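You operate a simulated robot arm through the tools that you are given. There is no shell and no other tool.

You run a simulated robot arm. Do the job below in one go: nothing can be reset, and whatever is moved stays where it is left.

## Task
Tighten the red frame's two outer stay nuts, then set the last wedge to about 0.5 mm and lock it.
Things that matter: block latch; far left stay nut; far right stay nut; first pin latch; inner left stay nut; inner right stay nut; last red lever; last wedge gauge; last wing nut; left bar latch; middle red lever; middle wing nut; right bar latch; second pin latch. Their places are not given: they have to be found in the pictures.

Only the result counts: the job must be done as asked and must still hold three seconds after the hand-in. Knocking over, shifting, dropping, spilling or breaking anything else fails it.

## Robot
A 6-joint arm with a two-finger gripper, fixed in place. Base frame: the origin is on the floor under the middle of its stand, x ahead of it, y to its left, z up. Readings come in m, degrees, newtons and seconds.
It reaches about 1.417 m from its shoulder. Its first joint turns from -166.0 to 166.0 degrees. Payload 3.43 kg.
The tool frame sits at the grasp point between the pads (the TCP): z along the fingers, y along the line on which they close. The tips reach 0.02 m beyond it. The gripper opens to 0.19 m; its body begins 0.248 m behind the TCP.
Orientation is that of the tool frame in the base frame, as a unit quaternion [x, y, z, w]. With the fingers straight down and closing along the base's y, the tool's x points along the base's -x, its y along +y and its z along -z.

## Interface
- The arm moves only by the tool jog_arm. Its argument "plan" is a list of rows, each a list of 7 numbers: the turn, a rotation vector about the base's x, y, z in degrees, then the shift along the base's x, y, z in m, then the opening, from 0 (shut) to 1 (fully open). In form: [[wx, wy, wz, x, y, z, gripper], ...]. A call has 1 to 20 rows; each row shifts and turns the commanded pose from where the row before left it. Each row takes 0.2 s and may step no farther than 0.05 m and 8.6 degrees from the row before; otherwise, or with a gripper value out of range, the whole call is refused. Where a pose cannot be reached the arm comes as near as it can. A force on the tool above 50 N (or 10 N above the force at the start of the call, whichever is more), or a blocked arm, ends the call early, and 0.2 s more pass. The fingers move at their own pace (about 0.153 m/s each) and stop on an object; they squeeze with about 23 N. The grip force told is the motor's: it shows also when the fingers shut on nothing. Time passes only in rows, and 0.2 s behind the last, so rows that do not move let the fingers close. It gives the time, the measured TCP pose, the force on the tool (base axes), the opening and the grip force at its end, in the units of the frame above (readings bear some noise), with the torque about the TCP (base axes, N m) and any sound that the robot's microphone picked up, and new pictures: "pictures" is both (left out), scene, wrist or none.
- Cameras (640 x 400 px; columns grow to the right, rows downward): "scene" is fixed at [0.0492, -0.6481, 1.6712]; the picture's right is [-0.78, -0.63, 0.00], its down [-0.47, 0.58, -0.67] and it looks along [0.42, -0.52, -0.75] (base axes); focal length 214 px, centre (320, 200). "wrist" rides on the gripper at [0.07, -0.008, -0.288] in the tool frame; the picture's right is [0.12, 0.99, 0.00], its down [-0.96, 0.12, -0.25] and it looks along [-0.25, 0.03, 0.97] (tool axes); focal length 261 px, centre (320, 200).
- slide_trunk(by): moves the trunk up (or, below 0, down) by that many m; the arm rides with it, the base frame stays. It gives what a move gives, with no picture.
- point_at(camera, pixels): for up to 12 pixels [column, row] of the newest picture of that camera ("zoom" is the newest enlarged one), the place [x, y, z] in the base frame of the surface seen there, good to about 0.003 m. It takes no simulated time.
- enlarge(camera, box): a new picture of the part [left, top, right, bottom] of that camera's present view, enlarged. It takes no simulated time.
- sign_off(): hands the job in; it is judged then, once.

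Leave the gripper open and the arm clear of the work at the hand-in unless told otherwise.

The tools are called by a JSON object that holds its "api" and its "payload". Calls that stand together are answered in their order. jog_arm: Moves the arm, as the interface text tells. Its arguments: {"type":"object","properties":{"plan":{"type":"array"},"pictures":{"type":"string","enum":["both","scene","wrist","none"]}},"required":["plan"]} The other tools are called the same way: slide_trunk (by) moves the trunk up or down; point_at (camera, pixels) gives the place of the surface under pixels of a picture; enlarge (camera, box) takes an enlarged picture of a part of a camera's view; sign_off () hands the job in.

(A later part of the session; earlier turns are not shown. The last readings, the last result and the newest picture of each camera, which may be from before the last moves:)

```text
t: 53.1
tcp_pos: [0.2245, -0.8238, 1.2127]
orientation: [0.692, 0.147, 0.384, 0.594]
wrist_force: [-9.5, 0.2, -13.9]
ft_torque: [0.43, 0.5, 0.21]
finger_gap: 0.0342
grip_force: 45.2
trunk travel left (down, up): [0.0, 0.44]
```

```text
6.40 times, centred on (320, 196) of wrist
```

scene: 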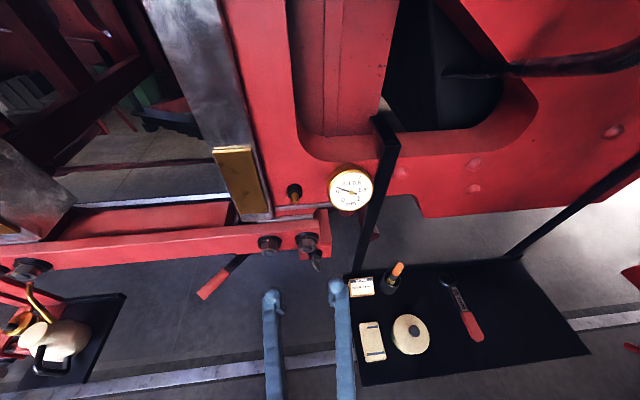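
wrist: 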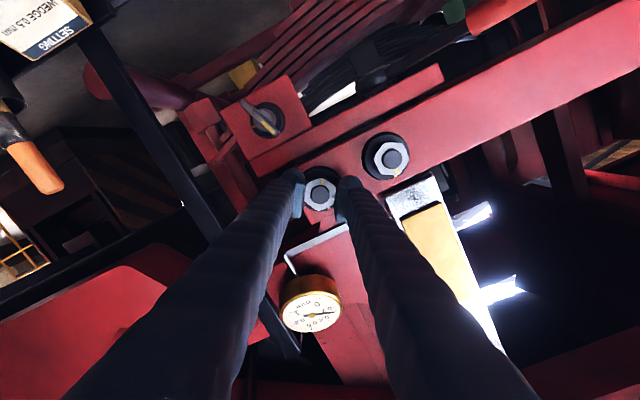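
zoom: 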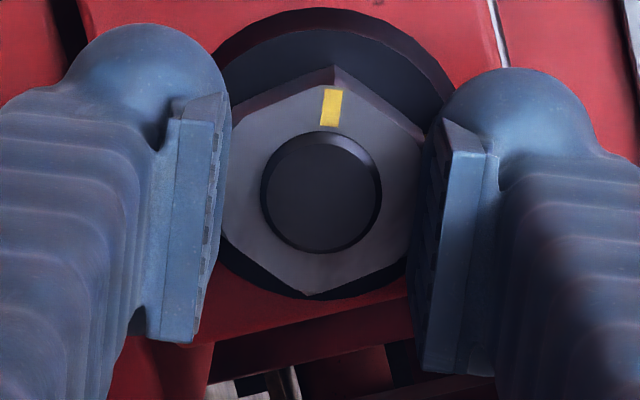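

There's still no torque. I'll relieve about 14 N of downward force and turn 42° more.

{"api": "jog_arm", "payload": {"plan": [[4.95, -4.95, 0, -0.0003, -0.0003, -0.0008, 0.1], [4.95, -4.95, 0, -0.0002, -0.0002, -0.0006, 0.1], [4.95, -4.95, 0, 0, 0, 0, 0.1], [4.95, -4.95, 0, 0, 0, 0, 0.1], [4.95, -4.95, 0, 0, 0, 0, 0.1], [4.95, -4.95, 0, 0, 0, 0, 0.1]], "pictures": "wrist"}}

{"api": "enlarge", "payload": {"camera": "wrist", "box": [270, 165, 370, 227]}}

```text
t: 54.5
tcp_pos: [0.2245, -0.8235, 1.2137]
orientation: [0.699, -0.11, 0.571, 0.416]
wrist_force: [-3.3, 17.0, -21.5]
ft_torque: [0.17, 0.22, 0.78]
finger_gap: 0.0345
grip_force: 45.2
trunk travel left (down, up): [0.0, 0.44]
```

wrist: 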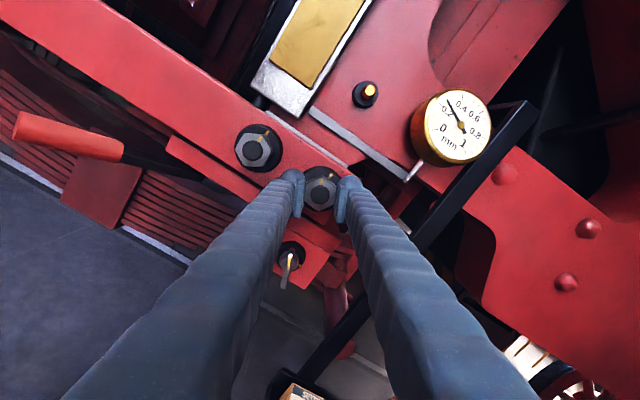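

```text
6.40 times, centred on (320, 196) of wrist
```

zoom: 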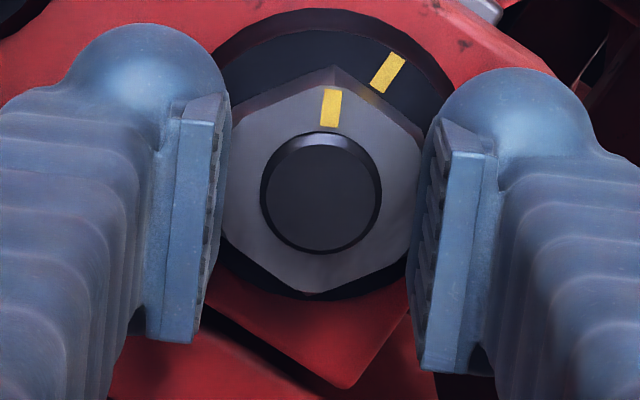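

About 28° remains and both marks are visible near the top in this picture. I'll relieve the forces (down 1.5 mm, slightly back) and turn 21°.

{"api": "jog_arm", "payload": {"plan": [[0, 0, 0, 0, 0.0011, -0.0015, 0.1], [4.95, -4.95, 0, 0, 0, 0, 0.1], [4.95, -4.95, 0, 0, 0, 0, 0.1], [4.95, -4.95, 0, 0, 0, 0, 0.1]], "pictures": "wrist"}}

{"api": "enlarge", "payload": {"camera": "wrist", "box": [270, 165, 370, 227]}}

```text
t: 55.5
tcp_pos: [0.2261, -0.8219, 1.2128]
orientation: [0.668, -0.235, 0.637, 0.305]
wrist_force: [4.1, 7.2, -12.8]
ft_torque: [0.11, 0.16, 0.7]
finger_gap: 0.0342
grip_force: 45.4
trunk travel left (down, up): [0.0, 0.44]
```

wrist: 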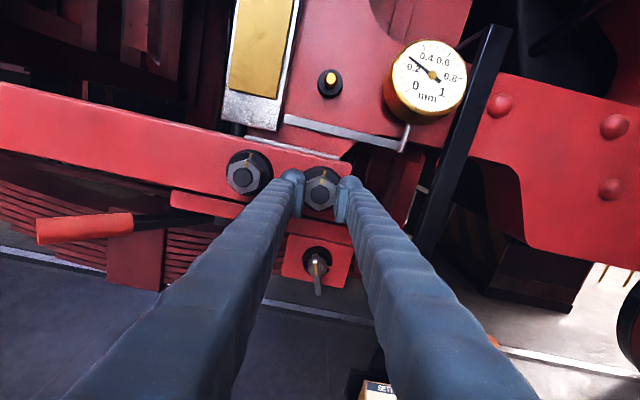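

```text
6.40 times, centred on (320, 196) of wrist
```

zoom: 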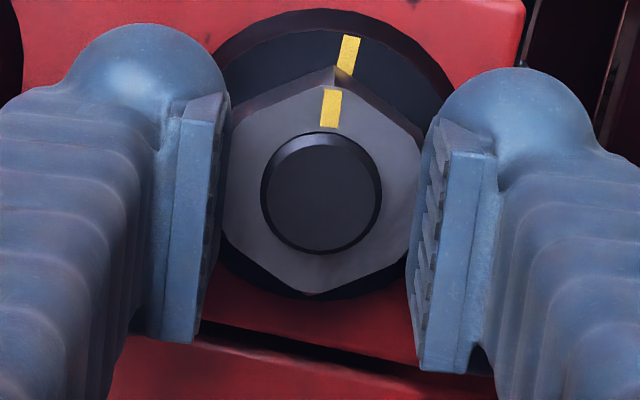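

Only a few degrees remain. I'll turn 5° in small steps and watch the torque.

{"api": "jog_arm", "payload": {"plan": [[0, 0, 0, 0, 0.0004, -0.0008, 0.1], [1.77, -1.77, 0, 0, 0, 0, 0.1], [1.77, -1.77, 0, 0, 0, 0, 0.1], [0, 0, 0, 0, 0, 0, 0.1]], "pictures": "wrist"}}

{"api": "enlarge", "payload": {"camera": "wrist", "box": [270, 165, 370, 227]}}

```text
t: 56.5
tcp_pos: [0.2258, -0.8223, 1.2131]
orientation: [0.657, -0.263, 0.65, 0.277]
wrist_force: [5.5, 8.2, -4.4]
ft_torque: [-0.02, 0.04, 0.71]
finger_gap: 0.0342
grip_force: 45.4
trunk travel left (down, up): [0.0, 0.44]
```

wrist: 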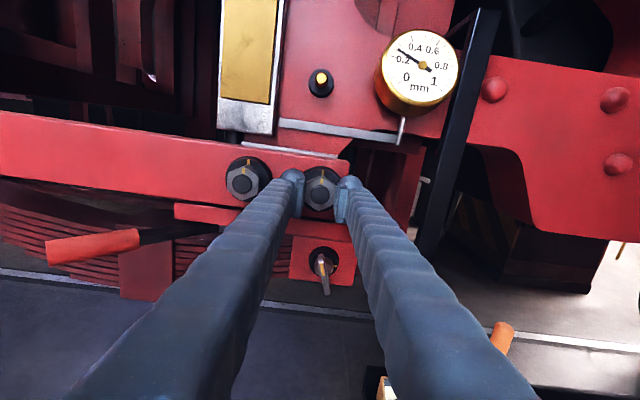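

```text
6.40 times, centred on (320, 196) of wrist
```

zoom: 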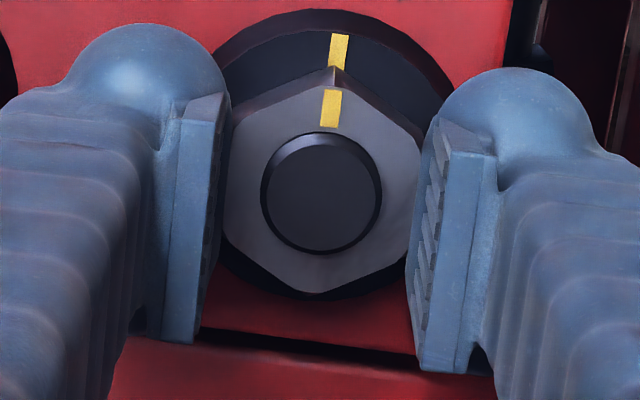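

The marks look in line now. I'll turn a few more degrees to find the stop, as on the left nut.

{"api": "jog_arm", "payload": {"plan": [[1.41, -1.41, 0, 0, 0.0002, 0, 0.1], [1.06, -1.06, 0, 0, 0, 0, 0.1], [0, 0, 0, 0, 0, 0, 0.1]], "pictures": "none"}}

{"api": "enlarge", "payload": {"camera": "wrist", "box": [270, 165, 370, 227]}}

```text
t: 57.3
tcp_pos: [0.2244, -0.822, 1.2112]
orientation: [0.648, -0.283, 0.657, 0.259]
wrist_force: [0.1, 17.1, -4.7]
ft_torque: [-0.86, 0.96, 0.73]
finger_gap: 0.0341
grip_force: 45.0
trunk travel left (down, up): [0.0, 0.44]
```

```text
6.40 times, centred on (320, 196) of wrist
```

zoom: 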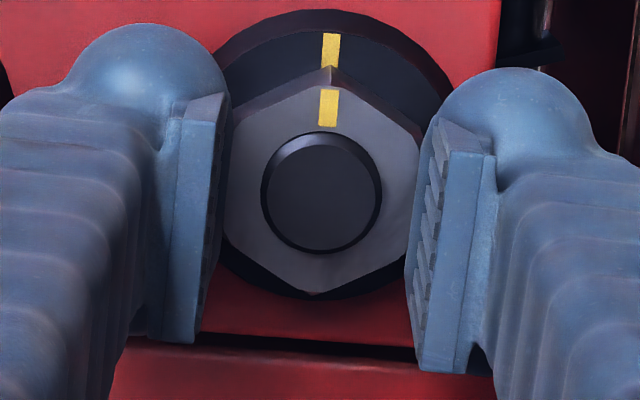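

The torque rose to about 1.3 N m again with the marks in line, so the far right nut is at its stop. I'll open, back off and look at the lever, gauge and wing nut from here, with the picture now upright.

{"api": "jog_arm", "payload": {"plan": [[0, 0, 0, 0, 0, 0, 0.25], [0, 0, 0, 0, 0, 0, 0.3], [0, 0, 0, -0.0177, 0.0177, 0, 0.3], [0, 0, 0, -0.0177, 0.0177, 0, 0.3], [0, 0, 0, -0.02, 0.02, 0, 0.3]], "pictures": "both"}}

{"api": "enlarge", "payload": {"camera": "wrist", "box": [220, 130, 380, 230]}}

{"api": "enlarge", "payload": {"camera": "wrist", "box": [40, 180, 280, 320]}}

{"api": "enlarge", "payload": {"camera": "scene", "box": [310, 155, 390, 220]}}

```text
t: 58.5
tcp_pos: [0.168, -0.7673, 1.2129]
orientation: [0.648, -0.284, 0.658, 0.257]
wrist_force: [1.2, 0.6, -0.5]
ft_torque: [-0.03, -0.02, -0.01]
finger_gap: 0.0569
grip_force: 0.1
trunk travel left (down, up): [0.0, 0.44]
```

scene: 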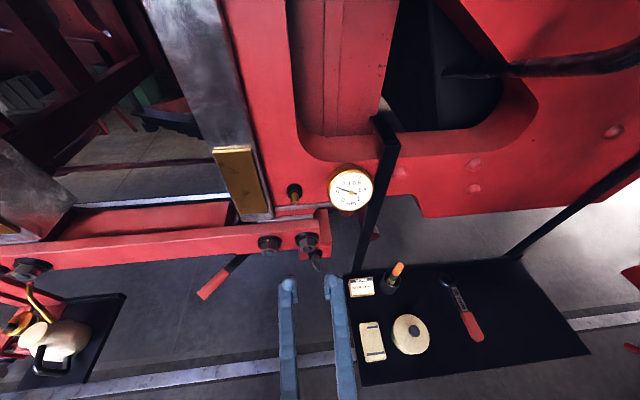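
wrist: 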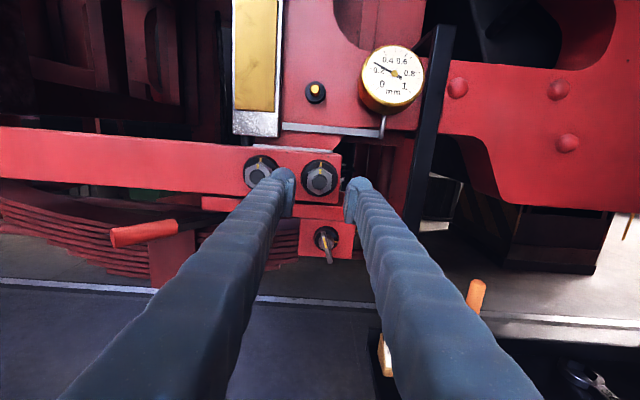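

```text
4.00 times, centred on (300, 180) of wrist
```

zoom: 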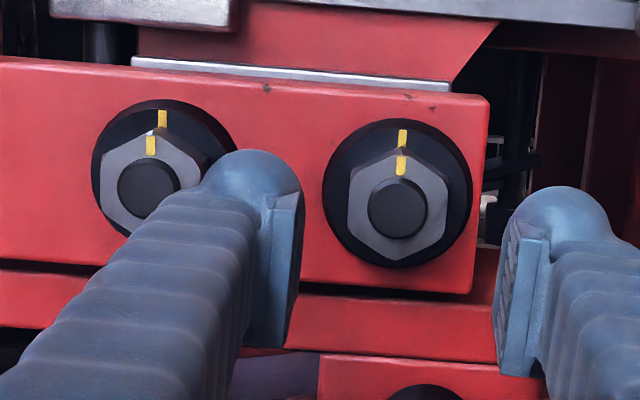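

```text
2.67 times, centred on (160, 250) of wrist
```

zoom: 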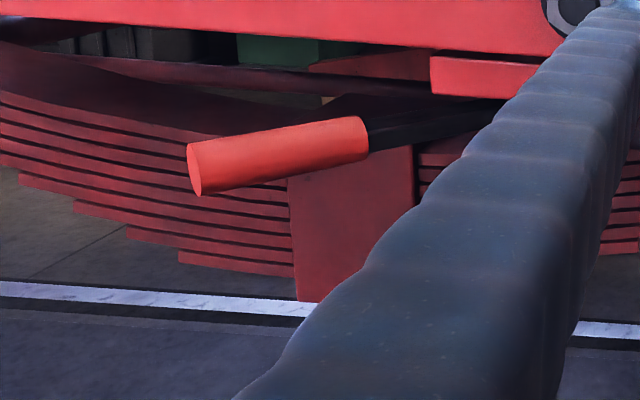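

```text
6.15 times, centred on (350, 188) of scene
```

zoom: 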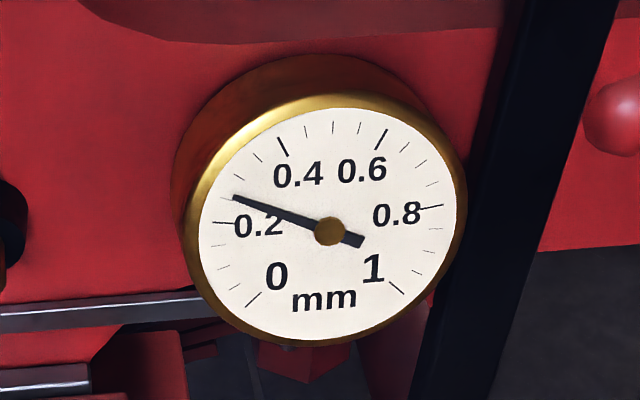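

Both right nuts show aligned marks and the gauge still reads about 0.25 mm. Now I'll find the lever's line and pivot by measuring points along the handle and its black rod in the wrist view.

{"api": "enlarge", "payload": {"camera": "wrist", "box": [100, 180, 250, 280]}}

{"api": "point_at", "payload": {"camera": "wrist", "pixels": [[115, 237], [130, 233], [150, 230], [172, 225], [182, 223], [200, 220], [212, 218], [130, 245], [150, 222], [215, 205], [330, 228], [326, 240]]}}

{"api": "enlarge", "payload": {"camera": "wrist", "box": [280, 210, 360, 270]}}

```text
4.00 times, centred on (175, 230) of wrist
```

zoom: 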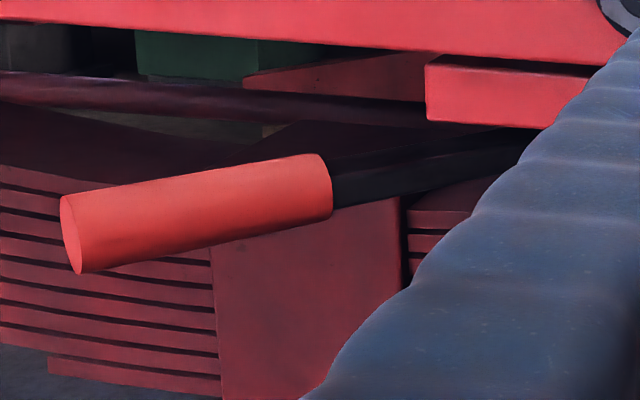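

```text
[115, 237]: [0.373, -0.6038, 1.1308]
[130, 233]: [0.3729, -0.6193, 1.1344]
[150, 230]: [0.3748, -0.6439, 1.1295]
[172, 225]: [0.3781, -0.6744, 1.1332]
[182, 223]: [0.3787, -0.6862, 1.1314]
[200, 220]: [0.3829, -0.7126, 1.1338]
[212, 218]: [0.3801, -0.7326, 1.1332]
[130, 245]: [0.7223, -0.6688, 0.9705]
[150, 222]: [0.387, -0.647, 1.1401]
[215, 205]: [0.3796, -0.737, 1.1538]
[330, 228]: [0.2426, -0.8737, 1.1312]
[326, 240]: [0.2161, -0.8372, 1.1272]
```

```text
6.67 times, centred on (320, 240) of wrist
```

zoom: 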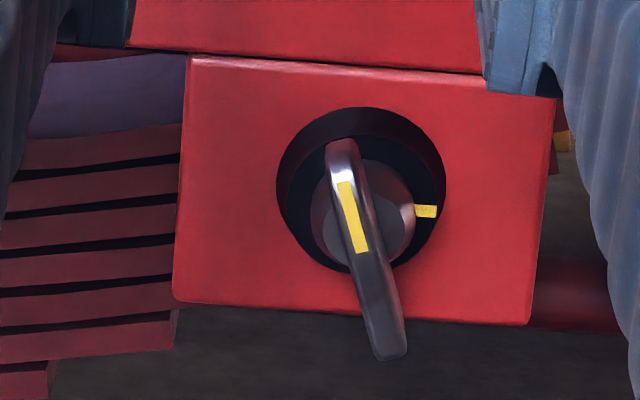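

The wing nut's mark (12 o'clock) needs about a quarter turn clockwise to meet its washer mark at 3 o'clock. The lever handle lies horizontally, from about (0.382,-0.713) to its tip at (0.373,-0.604), z≈1.13. To handle the lever I want the tool pointing down, so I'll unroll by about 136° first, which stays within the wrist range.

{"api": "jog_arm", "payload": {"plan": [[-6.01, 6.01, 0, -0.01, 0.01, 0, 0.3], [-6.01, 6.01, 0, -0.01, 0.01, 0, 0.3], [-6.01, 6.01, 0, 0, 0, 0, 0.3], [-6.01, 6.01, 0, 0, 0, 0, 0.3], [-6.01, 6.01, 0, 0, 0, 0, 0.3], [-6.01, 6.01, 0, 0, 0, 0, 0.3], [-6.01, 6.01, 0, 0, 0, 0, 0.3], [-6.01, 6.01, 0, 0, 0, 0, 0.3], [-6.01, 6.01, 0, 0, 0, 0, 0.3], [-6.01, 6.01, 0, 0, 0, 0, 0.3], [-6.01, 6.01, 0, 0, 0, 0, 0.3], [-6.01, 6.01, 0, 0, 0, 0, 0.3], [-6.01, 6.01, 0, 0, 0, 0, 0.3], [-6.01, 6.01, 0, 0, 0, 0, 0.3], [-6.01, 6.01, 0, 0, 0, 0, 0.3], [-6.01, 6.01, 0, 0, 0, 0, 0.3]], "pictures": "wrist"}}

```text
t: 61.9
tcp_pos: [0.1486, -0.7459, 1.2121]
orientation: [0.505, 0.495, 0.006, 0.708]
wrist_force: [0.6, 0.1, 0.1]
ft_torque: [0.02, -0.01, 0.01]
finger_gap: 0.0571
grip_force: 0.0
trunk travel left (down, up): [0.0, 0.44]
```

wrist: 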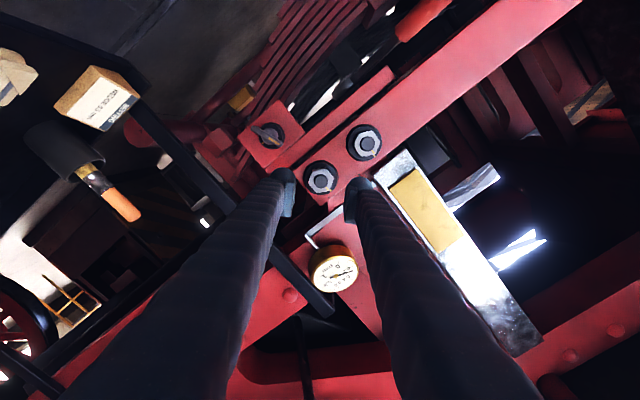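

Roll is about 46°. Next I'll pitch the tool down to vertical while moving back from the frame and toward the lever.

{"api": "jog_arm", "payload": {"plan": [[5.8, 5.8, 0, 0.0077, 0.0145, 0.0045, 0.3], [5.8, 5.8, 0, 0.0077, 0.0145, 0.0045, 0.3], [5.8, 5.8, 0, 0.0077, 0.0145, 0.0045, 0.3], [5.8, 5.8, 0, 0.0077, 0.0145, 0.0045, 0.3], [5.8, 5.8, 0, 0.0077, 0.0145, 0.0045, 0.3], [5.8, 5.8, 0, 0.0077, 0.0145, 0.0045, 0.3], [5.8, 5.8, 0, 0.0077, 0.0145, 0.0045, 0.3], [5.8, 5.8, 0, 0.0077, 0.0145, 0.0045, 0.3], [5.8, 5.8, 0, 0.0077, 0.0145, 0.0045, 0.3], [5.8, 5.8, 0, 0.0077, 0.0145, 0.0045, 0.3], [5.8, 5.8, 0, 0.0077, 0.0145, 0.0045, 0.3]], "pictures": "both"}}

```text
t: 64.3
tcp_pos: [0.2354, -0.5867, 1.2619]
orientation: [0.715, 0.699, -0.001, -0.002]
wrist_force: [-0.3, 0.7, 0.2]
ft_torque: [-0.09, -0.01, 0.0]
finger_gap: 0.0569
grip_force: 0.1
trunk travel left (down, up): [0.0, 0.44]
```

scene: 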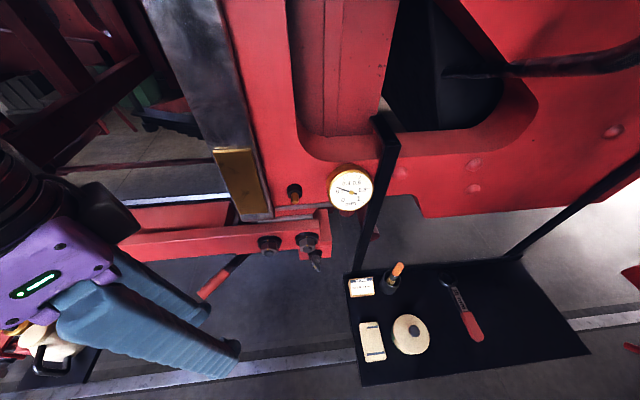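
wrist: 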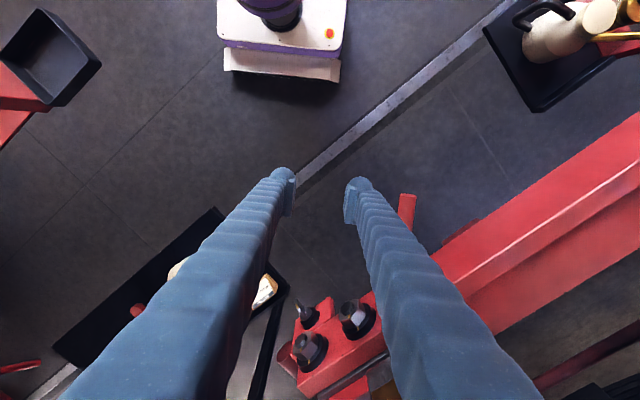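

The tool is vertical with the fingers closing along base x. The handle shows at wrist (408,205). I'll measure it again and move above the handle's outer end.

{"api": "point_at", "payload": {"camera": "wrist", "pixels": [[408, 198], [406, 208], [404, 220], [414, 205], [401, 205], [480, 230], [520, 260]]}}

{"api": "jog_arm", "payload": {"plan": [[0, 0, 0, 0.035, -0.009, -0.008, 0.3], [0, 0, 0, 0.035, -0.009, -0.008, 0.3], [0, 0, 0, 0.035, -0.009, -0.008, 0.3], [0, 0, 0, 0.033, -0.008, -0.008, 0.3]], "pictures": "both"}}

```text
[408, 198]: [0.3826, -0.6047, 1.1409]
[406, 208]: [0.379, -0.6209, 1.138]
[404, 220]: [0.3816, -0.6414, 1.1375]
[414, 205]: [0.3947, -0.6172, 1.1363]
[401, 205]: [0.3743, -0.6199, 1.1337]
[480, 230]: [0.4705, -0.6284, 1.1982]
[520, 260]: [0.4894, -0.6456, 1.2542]
```

```text
t: 65.3
tcp_pos: [0.3732, -0.622, 1.2288]
orientation: [0.714, 0.7, 0.0, -0.001]
wrist_force: [-0.2, -0.1, 0.2]
ft_torque: [0.01, 0.01, -0.01]
finger_gap: 0.0569
grip_force: 0.0
trunk travel left (down, up): [0.0, 0.44]
```

scene: 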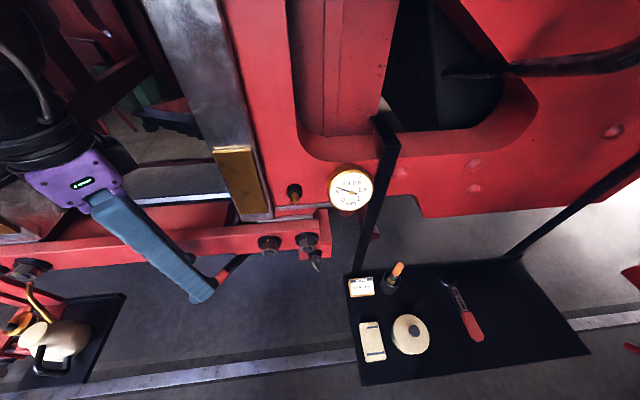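
wrist: 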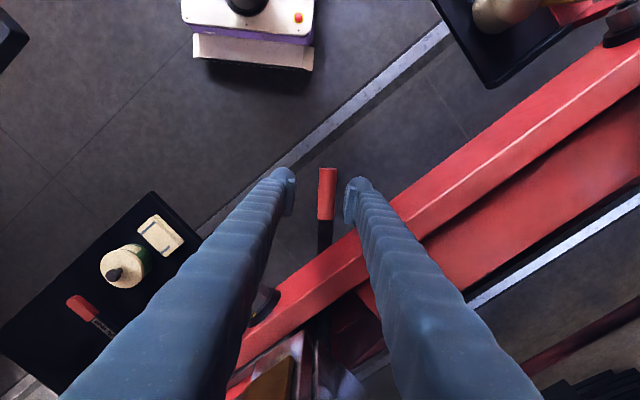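

The handle is between the fingers at (327,193), with its black rod running under the stay. I'll zoom in to see where the rod ends and its pivot.

{"api": "enlarge", "payload": {"camera": "wrist", "box": [260, 150, 420, 400]}}

{"api": "point_at", "payload": {"camera": "wrist", "pixels": [[327, 175], [327, 205], [320, 195], [335, 195], [325, 230], [323, 320], [322, 345], [321, 365], [330, 365], [350, 320], [370, 310], [295, 330]]}}

{"api": "enlarge", "payload": {"camera": "wrist", "box": [280, 280, 400, 400]}}

```text
1.60 times, centred on (340, 275) of wrist
```

zoom: 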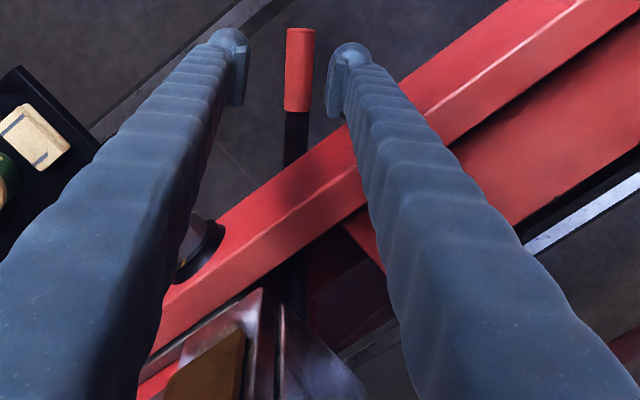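

```text
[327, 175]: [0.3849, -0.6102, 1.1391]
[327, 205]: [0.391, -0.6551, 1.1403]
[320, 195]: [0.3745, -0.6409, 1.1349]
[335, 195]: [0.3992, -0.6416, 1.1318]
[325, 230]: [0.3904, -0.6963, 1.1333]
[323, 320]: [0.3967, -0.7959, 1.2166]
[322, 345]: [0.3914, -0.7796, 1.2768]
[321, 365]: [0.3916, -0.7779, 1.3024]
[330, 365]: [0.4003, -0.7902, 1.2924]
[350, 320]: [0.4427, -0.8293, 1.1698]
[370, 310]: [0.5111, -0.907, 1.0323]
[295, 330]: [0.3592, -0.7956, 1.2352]
```

```text
3.33 times, centred on (340, 340) of wrist
```

zoom: 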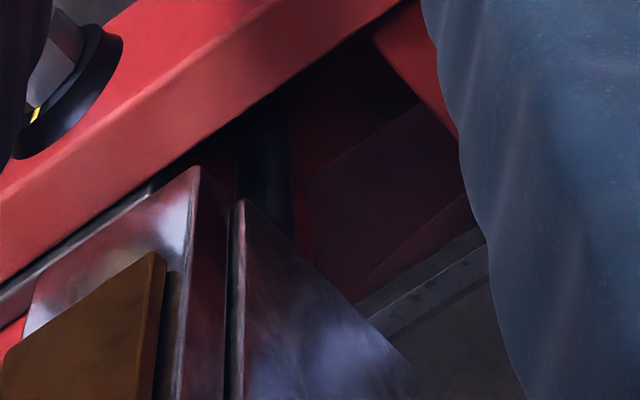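

The handle axis is at x≈0.386, y≈-0.617, z≈1.127, about 27 mm thick. I'll centre over it and lower the open fingers around it, keeping about 1.5 cm off the stay.

{"api": "jog_arm", "payload": {"plan": [[0, 0, 0, 0.0125, 0.004, -0.02, 0.25], [0, 0, 0, 0, 0, -0.04, 0.25], [0, 0, 0, 0, 0, -0.04, 0.25], [0, 0, 0, 0, 0, 0, 0.25]], "pictures": "both"}}

{"api": "enlarge", "payload": {"camera": "wrist", "box": [270, 150, 390, 225]}}

{"api": "enlarge", "payload": {"camera": "scene", "box": [150, 200, 310, 310]}}

```text
t: 66.3
tcp_pos: [0.3846, -0.6179, 1.1298]
orientation: [0.714, 0.7, 0.0, -0.001]
wrist_force: [0.4, -0.9, 0.1]
ft_torque: [0.05, 0.05, -0.01]
finger_gap: 0.0475
grip_force: 0.1
trunk travel left (down, up): [0.0, 0.44]
```

scene: 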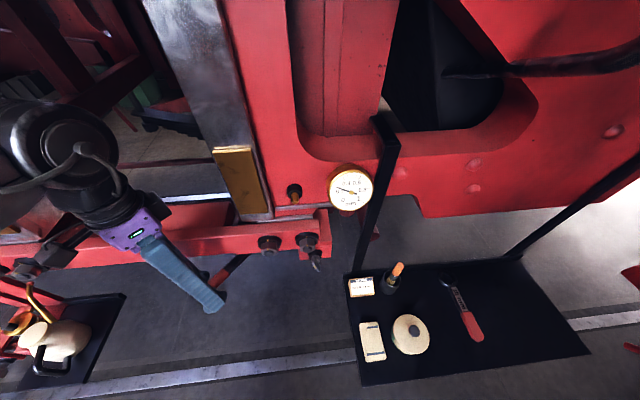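
wrist: 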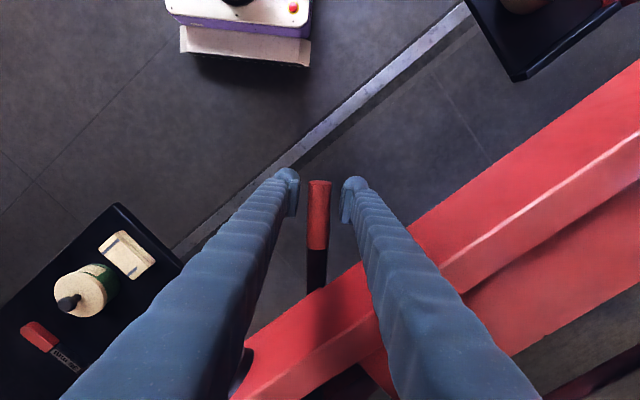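

```text
5.33 times, centred on (330, 188) of wrist
```

zoom: 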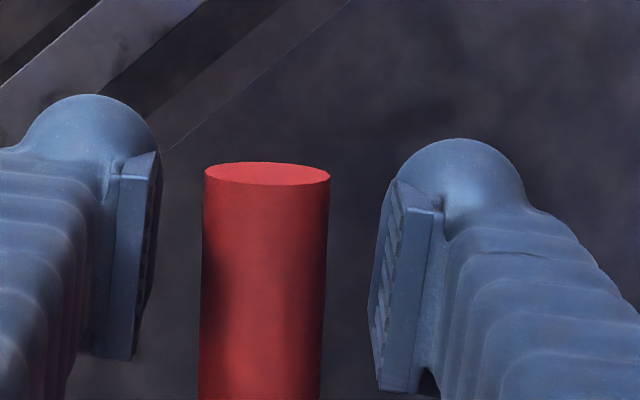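

```text
3.64 times, centred on (230, 255) of scene
```

zoom: 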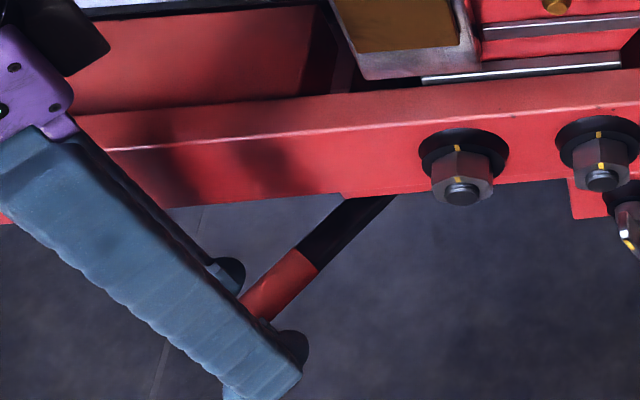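

The handle's end is between the pads. I'll close on it and watch the force and gauge.

{"api": "jog_arm", "payload": {"plan": [[0, 0, 0, 0, -0.003, -0.002, 0.25], [0, 0, 0, 0, 0, 0, 0.05], [0, 0, 0, 0, 0, 0, 0.05], [0, 0, 0, 0, 0, 0, 0.05]], "pictures": "both"}}

{"api": "enlarge", "payload": {"camera": "scene", "box": [310, 155, 390, 220]}}

```text
t: 67.3
tcp_pos: [0.3867, -0.6219, 1.1279]
orientation: [0.714, 0.7, 0.0, -0.002]
wrist_force: [6.0, -0.4, -4.0]
ft_torque: [-0.1, -0.08, 1.31]
finger_gap: 0.0261
grip_force: 45.4
trunk travel left (down, up): [0.0, 0.44]
```

scene: 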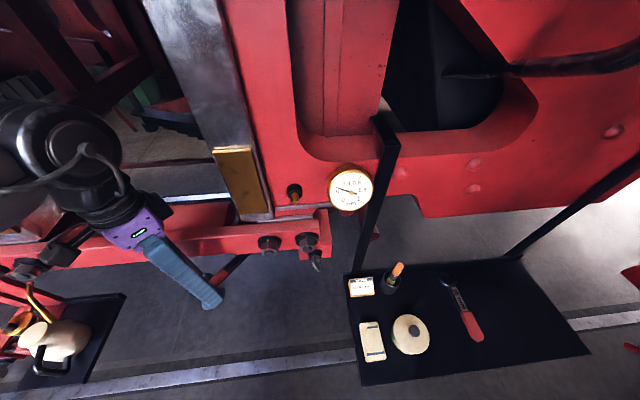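
wrist: 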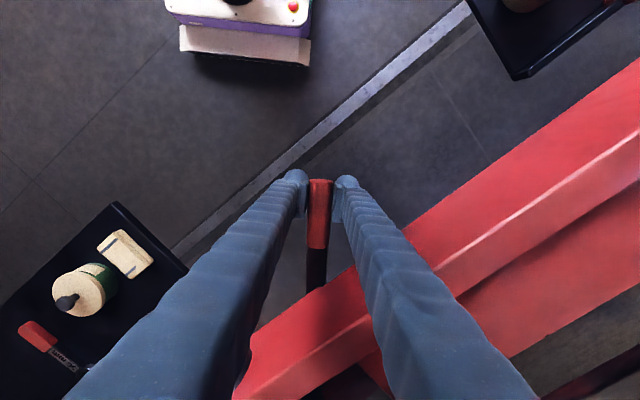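

```text
6.15 times, centred on (350, 188) of scene
```

zoom: 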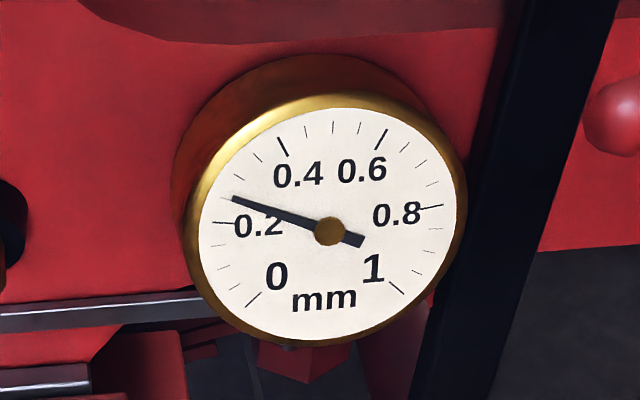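

Gripped: gap 0.026, gauge 0.25. A 1.3 N m twist says the handle lies a few degrees off the pads, so I'll align by +4° about z. Then I'll test a small 5 mm move in +x and read the force.

{"api": "jog_arm", "payload": {"plan": [[0, 0, 2, 0, 0, 0, 0.05], [0, 0, 2, 0, 0, 0, 0.05], [0, 0, 0, 0.003, 0, 0, 0.05], [0, 0, 0, 0.002, 0, 0, 0.05]], "pictures": "scene"}}

{"api": "enlarge", "payload": {"camera": "scene", "box": [310, 155, 390, 220]}}

```text
t: 68.3
tcp_pos: [0.3872, -0.6209, 1.1279]
orientation: [0.69, 0.724, 0.0, -0.002]
wrist_force: [-10.4, 9.9, -9.6]
ft_torque: [0.21, 0.1, -1.67]
finger_gap: 0.0241
grip_force: 44.7
trunk travel left (down, up): [0.0, 0.44]
```

scene: 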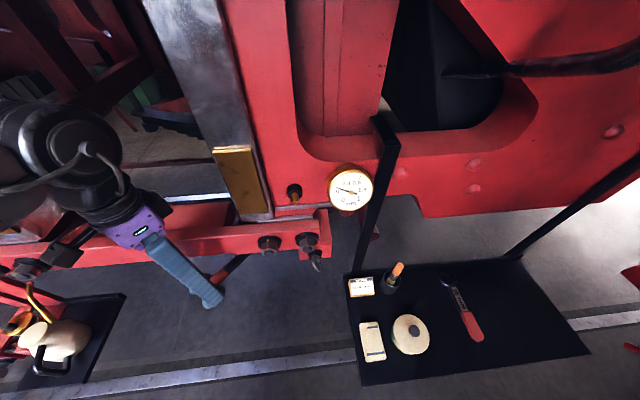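

```text
6.15 times, centred on (350, 188) of scene
```

zoom: 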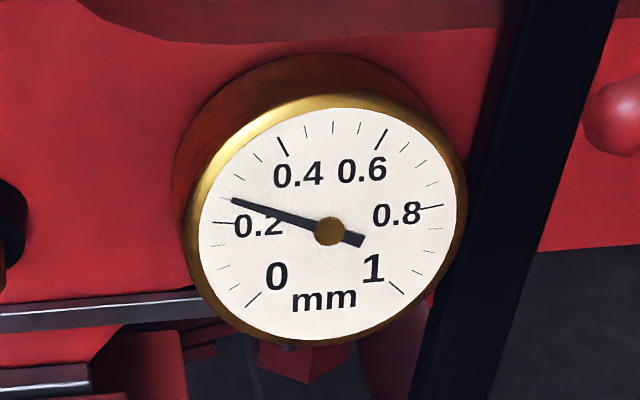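

The lever pushes back about 10 N in -x with little movement, and the gauge needle may have dropped very slightly. I'll undo 2° of the twist, try the other way (-x, past the starting point), and look at the gauge closely.

{"api": "jog_arm", "payload": {"plan": [[0, 0, -1, -0.003, 0, 0, 0.05], [0, 0, -1, -0.003, 0, 0, 0.05], [0, 0, 0, -0.003, 0, 0, 0.05], [0, 0, 0, -0.003, 0, 0, 0.05]], "pictures": "scene"}}

{"api": "enlarge", "payload": {"camera": "scene", "box": [310, 155, 390, 220]}}

```text
t: 69.3
tcp_pos: [0.3802, -0.6219, 1.1278]
orientation: [0.702, 0.713, -0.002, 0.0]
wrist_force: [13.3, 2.4, -8.5]
ft_torque: [-0.25, -0.16, 2.03]
finger_gap: 0.0256
grip_force: 45.1
trunk travel left (down, up): [0.0, 0.44]
```

scene: 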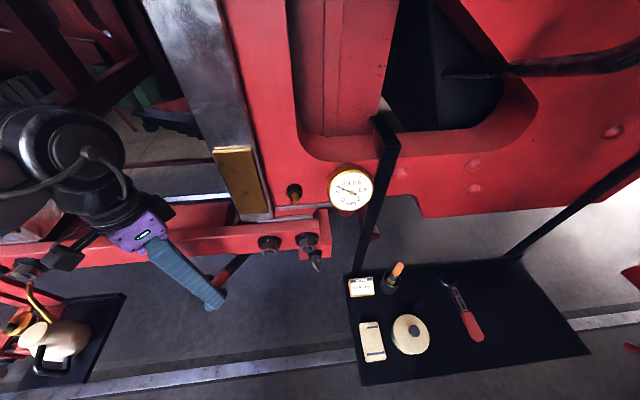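

```text
6.15 times, centred on (350, 188) of scene
```

zoom: 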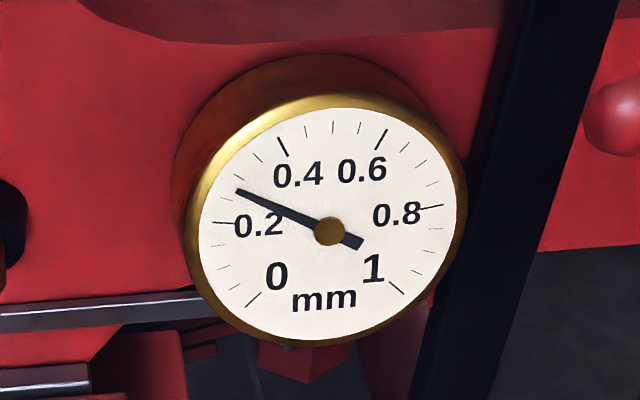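

The needle rose to about 0.27, so moving the handle toward -x raises the reading. I'll continue in -x by about 30 mm, turning the tool with the lever's swing, and read the gauge again.

{"api": "jog_arm", "payload": {"plan": [[0, 0, 2, -0.006, 0, 0, 0.05], [0, 0, 1.6, -0.006, -0.0005, 0, 0.05], [0, 0, 1.6, -0.006, -0.0007, 0, 0.05], [0, 0, 1.6, -0.006, -0.0008, 0, 0.05], [0, 0, 1.6, -0.006, -0.001, 0, 0.05]], "pictures": "scene"}}

{"api": "enlarge", "payload": {"camera": "scene", "box": [310, 155, 390, 220]}}

```text
t: 70.5
tcp_pos: [0.3491, -0.6252, 1.1269]
orientation: [0.648, 0.762, -0.001, 0.0]
wrist_force: [14.4, -12.7, -0.9]
ft_torque: [-0.54, -0.38, 1.78]
finger_gap: 0.0263
grip_force: 45.4
trunk travel left (down, up): [0.0, 0.44]
```

scene: 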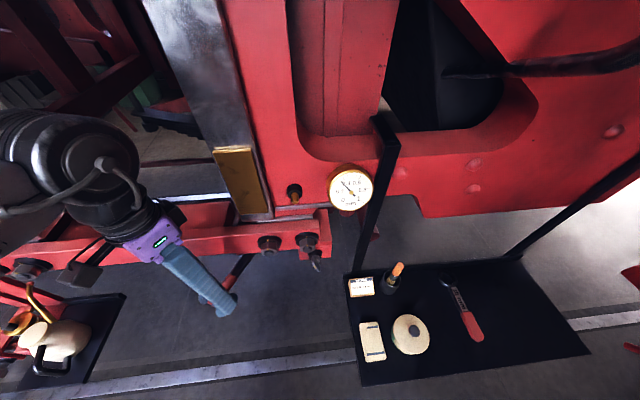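

```text
6.15 times, centred on (350, 188) of scene
```

zoom: 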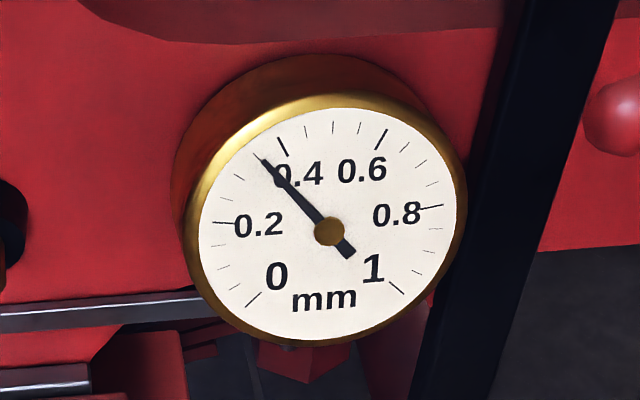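

The gauge now reads about 0.36. I'll continue about 36 mm further in -x with the arc and a bit more rotation, then read again.

{"api": "jog_arm", "payload": {"plan": [[0, 0, 2.5, -0.005, -0.002, 0, 0.05], [0, 0, 2.0, -0.006, -0.0015, 0, 0.05], [0, 0, 1.5, -0.006, -0.0015, 0, 0.05], [0, 0, 1.5, -0.006, -0.0016, 0, 0.05], [0, 0, 1.5, -0.006, -0.0017, 0, 0.05]], "pictures": "scene"}}

{"api": "enlarge", "payload": {"camera": "scene", "box": [310, 155, 390, 220]}}

```text
t: 71.7
tcp_pos: [0.3213, -0.6354, 1.1264]
orientation: [0.586, 0.81, -0.001, -0.001]
wrist_force: [20.5, -24.8, 3.3]
ft_torque: [0.1, -0.06, 1.58]
finger_gap: 0.0264
grip_force: 44.2
trunk travel left (down, up): [0.0, 0.44]
```

scene: 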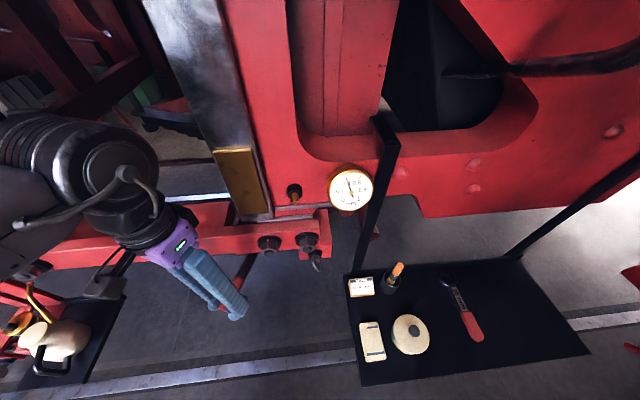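

```text
6.15 times, centred on (350, 188) of scene
```

zoom: 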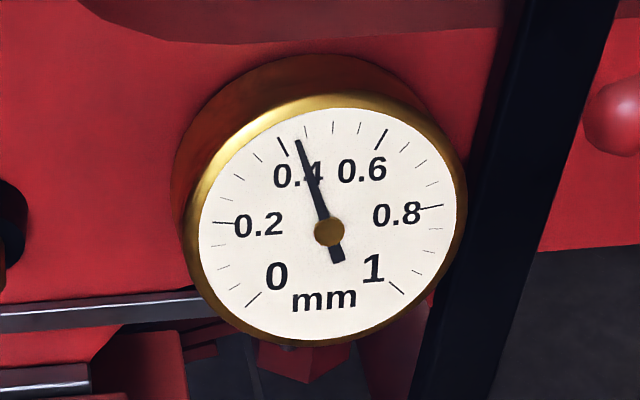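

The gauge reads about 0.43. There's a 30 N pull along the handle toward its pivot, so my arc is slightly wide. I'll correct inward 4 mm and continue about 18 mm along the arc.

{"api": "jog_arm", "payload": {"plan": [[0, 0, 1.0, 0.0007, -0.002, 0, 0.05], [0, 0, 1.5, -0.0049, -0.0041, 0, 0.05], [0, 0, 1.5, -0.0056, -0.0022, 0, 0.05], [0, 0, 1.5, -0.0056, -0.0023, 0, 0.05]], "pictures": "scene"}}

{"api": "enlarge", "payload": {"camera": "scene", "box": [310, 155, 390, 220]}}

```text
t: 72.7
tcp_pos: [0.3046, -0.643, 1.1261]
orientation: [0.546, 0.838, 0.0, -0.001]
wrist_force: [15.8, -5.3, -0.7]
ft_torque: [-0.13, -0.23, 1.82]
finger_gap: 0.0265
grip_force: 44.8
trunk travel left (down, up): [0.0, 0.44]
```

scene: 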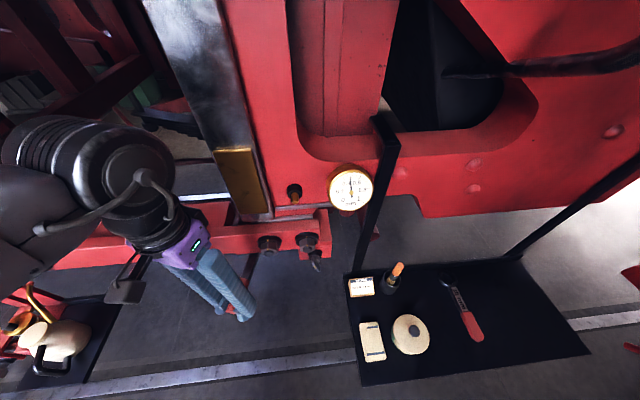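

```text
6.15 times, centred on (350, 188) of scene
```

zoom: 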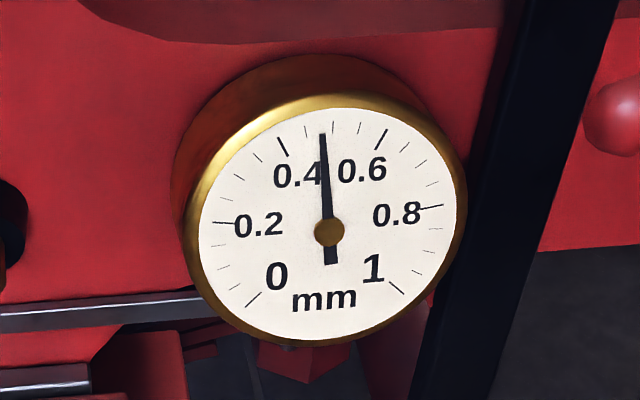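

The gauge reads about 0.478. I'll go about 8 mm more along the arc.

{"api": "jog_arm", "payload": {"plan": [[0, 0, 1.2, -0.0037, -0.0018, 0, 0.05], [0, 0, 1.2, -0.0037, -0.0018, 0, 0.05], [0, 0, 0, 0, 0, 0, 0.05]], "pictures": "scene"}}

{"api": "enlarge", "payload": {"camera": "scene", "box": [320, 160, 380, 215]}}

```text
t: 73.5
tcp_pos: [0.2976, -0.6476, 1.1277]
orientation: [0.528, 0.849, -0.001, -0.001]
wrist_force: [15.6, -8.4, -5.9]
ft_torque: [-0.18, -0.17, 1.8]
finger_gap: 0.0265
grip_force: 45.2
trunk travel left (down, up): [0.0, 0.44]
```

scene: 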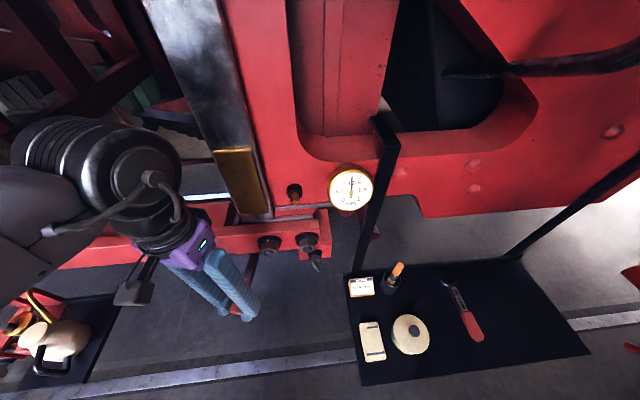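

```text
7.27 times, centred on (350, 188) of scene
```

zoom: 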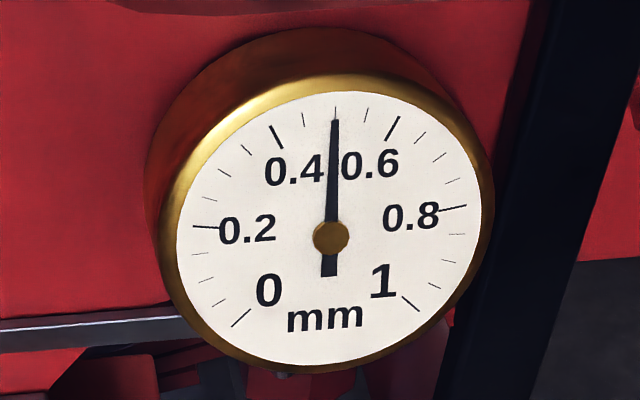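

The gauge reads 0.50. I'll open the fingers without moving the arm and check that the reading holds.

{"api": "jog_arm", "payload": {"plan": [[0, 0, 0, 0, 0, 0, 0.2], [0, 0, 0, 0, 0, 0, 0.28], [0, 0, 0, 0, 0, 0, 0.28]], "pictures": "both"}}

{"api": "enlarge", "payload": {"camera": "scene", "box": [320, 160, 380, 215]}}

{"api": "enlarge", "payload": {"camera": "wrist", "box": [260, 140, 420, 240]}}

```text
t: 74.3
tcp_pos: [0.2966, -0.6457, 1.1265]
orientation: [0.529, 0.848, 0.0, -0.002]
wrist_force: [-0.5, -0.3, -1.1]
ft_torque: [0.03, 0.02, -0.02]
finger_gap: 0.0533
grip_force: 0.1
trunk travel left (down, up): [0.0, 0.44]
```

scene: 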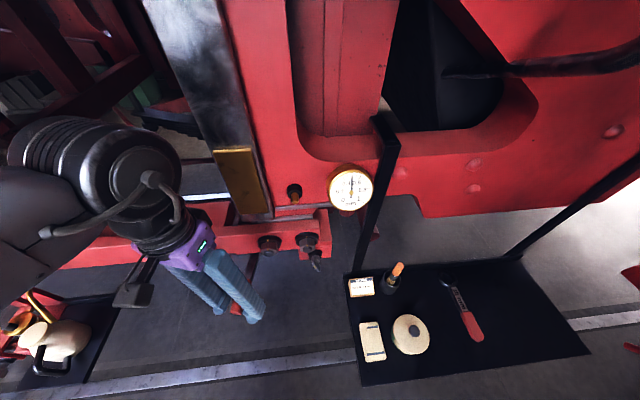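
wrist: 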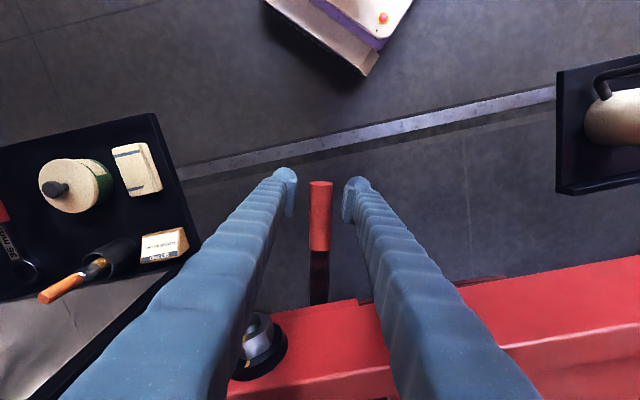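

```text
7.27 times, centred on (350, 188) of scene
```

zoom: 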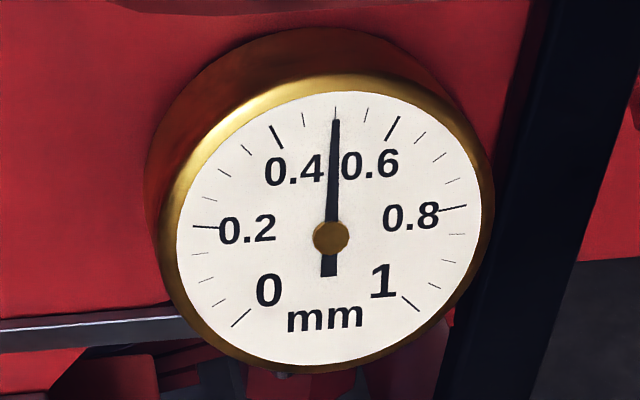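

```text
4.00 times, centred on (340, 190) of wrist
```

zoom: 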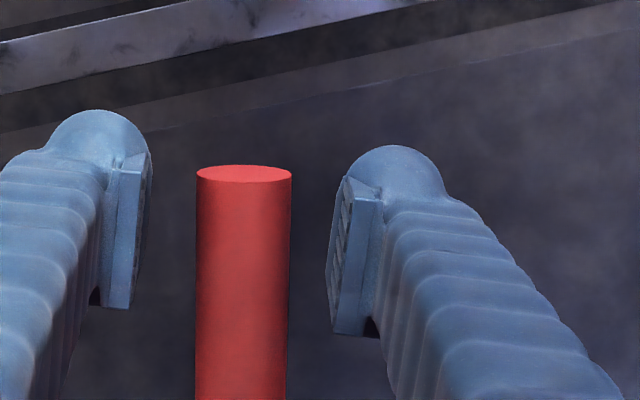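

The gauge holds at 0.50. I'll lift straight up off the handle, back away and yaw the tool about 16° for the approach to the wing nut.

{"api": "jog_arm", "payload": {"plan": [[0, 0, 0, 0, 0, 0.045, 0.28], [0, 0, 0, 0, 0, 0.045, 0.28], [0, 0, 0, 0, 0, 0.045, 0.28], [0, 0, 8, -0.03, 0.029, 0, 0.28], [0, 0, 8, -0.031, 0.03, 0, 0.28]], "pictures": "scene"}}

{"api": "enlarge", "payload": {"camera": "scene", "box": [320, 160, 380, 215]}}

```text
t: 75.5
tcp_pos: [0.2344, -0.5866, 1.2638]
orientation: [0.406, 0.914, 0.0, 0.0]
wrist_force: [-0.9, 0.7, 1.2]
ft_torque: [-0.13, -0.09, 0.0]
finger_gap: 0.0531
grip_force: 0.0
trunk travel left (down, up): [0.0, 0.44]
```

scene: 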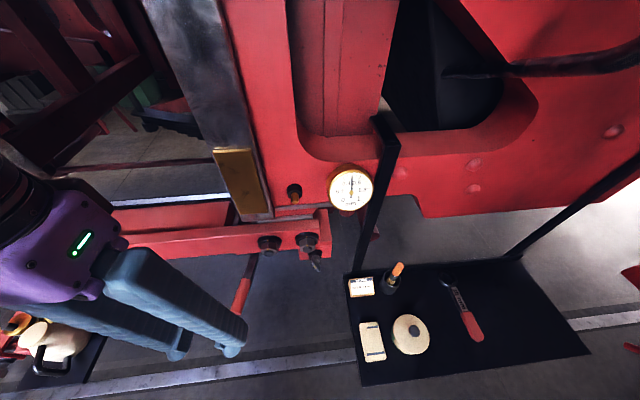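

```text
7.27 times, centred on (350, 188) of scene
```

zoom: 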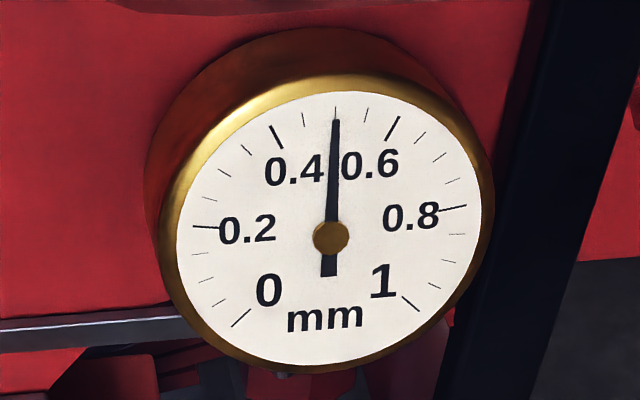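

The gauge is steady at 0.50. Now I'll reverse the earlier path: pitch up to face the frame while moving to the right end.

{"api": "jog_arm", "payload": {"plan": [[-5.8, -5.8, 0, -0.0077, -0.0145, -0.0045, 0.28], [-5.8, -5.8, 0, -0.0077, -0.0145, -0.0045, 0.28], [-5.8, -5.8, 0, -0.0077, -0.0145, -0.0045, 0.28], [-5.8, -5.8, 0, -0.0077, -0.0145, -0.0045, 0.28], [-5.8, -5.8, 0, -0.0077, -0.0145, -0.0045, 0.28], [-5.8, -5.8, 0, -0.0077, -0.0145, -0.0045, 0.28], [-5.8, -5.8, 0, -0.0077, -0.0145, -0.0045, 0.28], [-5.8, -5.8, 0, -0.0077, -0.0145, -0.0045, 0.28], [-5.8, -5.8, 0, -0.0077, -0.0145, -0.0045, 0.28], [-5.8, -5.8, 0, -0.0077, -0.0145, -0.0045, 0.28], [-5.8, -5.8, 0, -0.0077, -0.0145, -0.0045, 0.28]], "pictures": "wrist"}}

```text
t: 77.9
tcp_pos: [0.149, -0.7468, 1.2133]
orientation: [0.287, 0.644, -0.256, 0.661]
wrist_force: [0.5, 0.8, -0.2]
ft_torque: [0.12, 0.09, -0.18]
finger_gap: 0.0531
grip_force: 0.1
trunk travel left (down, up): [0.0, 0.44]
```

wrist: 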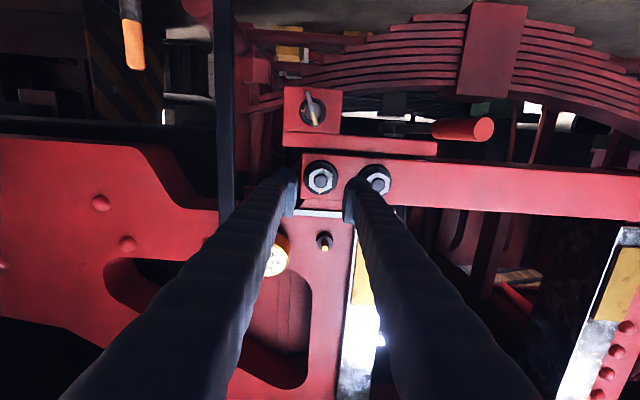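

Facing the frame again, with the wing nut at wrist (312,107), below the stay (up in this picture). I'll measure it, its bracket, and the black post at (225,100).

{"api": "point_at", "payload": {"camera": "wrist", "pixels": [[225, 60], [225, 130], [228, 190], [312, 92], [312, 107], [314, 120], [295, 105], [335, 105], [312, 130], [312, 145], [135, 45], [460, 128]]}}

{"api": "enlarge", "payload": {"camera": "wrist", "box": [265, 75, 365, 137]}}

```text
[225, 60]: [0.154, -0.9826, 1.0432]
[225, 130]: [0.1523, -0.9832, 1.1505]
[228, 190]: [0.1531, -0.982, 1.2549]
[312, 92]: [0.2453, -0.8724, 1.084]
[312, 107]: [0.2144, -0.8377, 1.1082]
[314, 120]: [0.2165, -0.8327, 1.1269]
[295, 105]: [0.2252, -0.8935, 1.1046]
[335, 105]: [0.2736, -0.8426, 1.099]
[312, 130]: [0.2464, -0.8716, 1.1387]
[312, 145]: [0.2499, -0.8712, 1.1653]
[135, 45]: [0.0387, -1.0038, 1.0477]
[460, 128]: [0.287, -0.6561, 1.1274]
```

```text
6.40 times, centred on (315, 106) of wrist
```

zoom: 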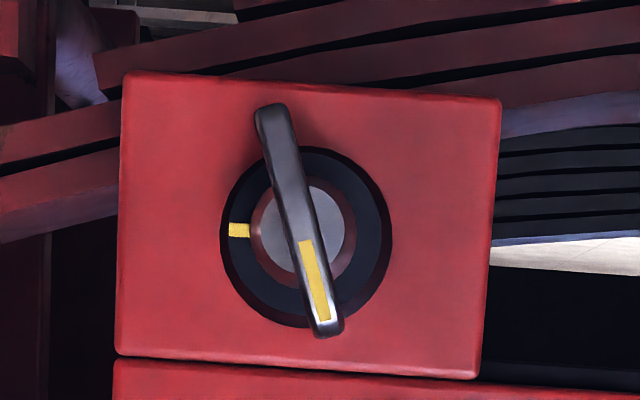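

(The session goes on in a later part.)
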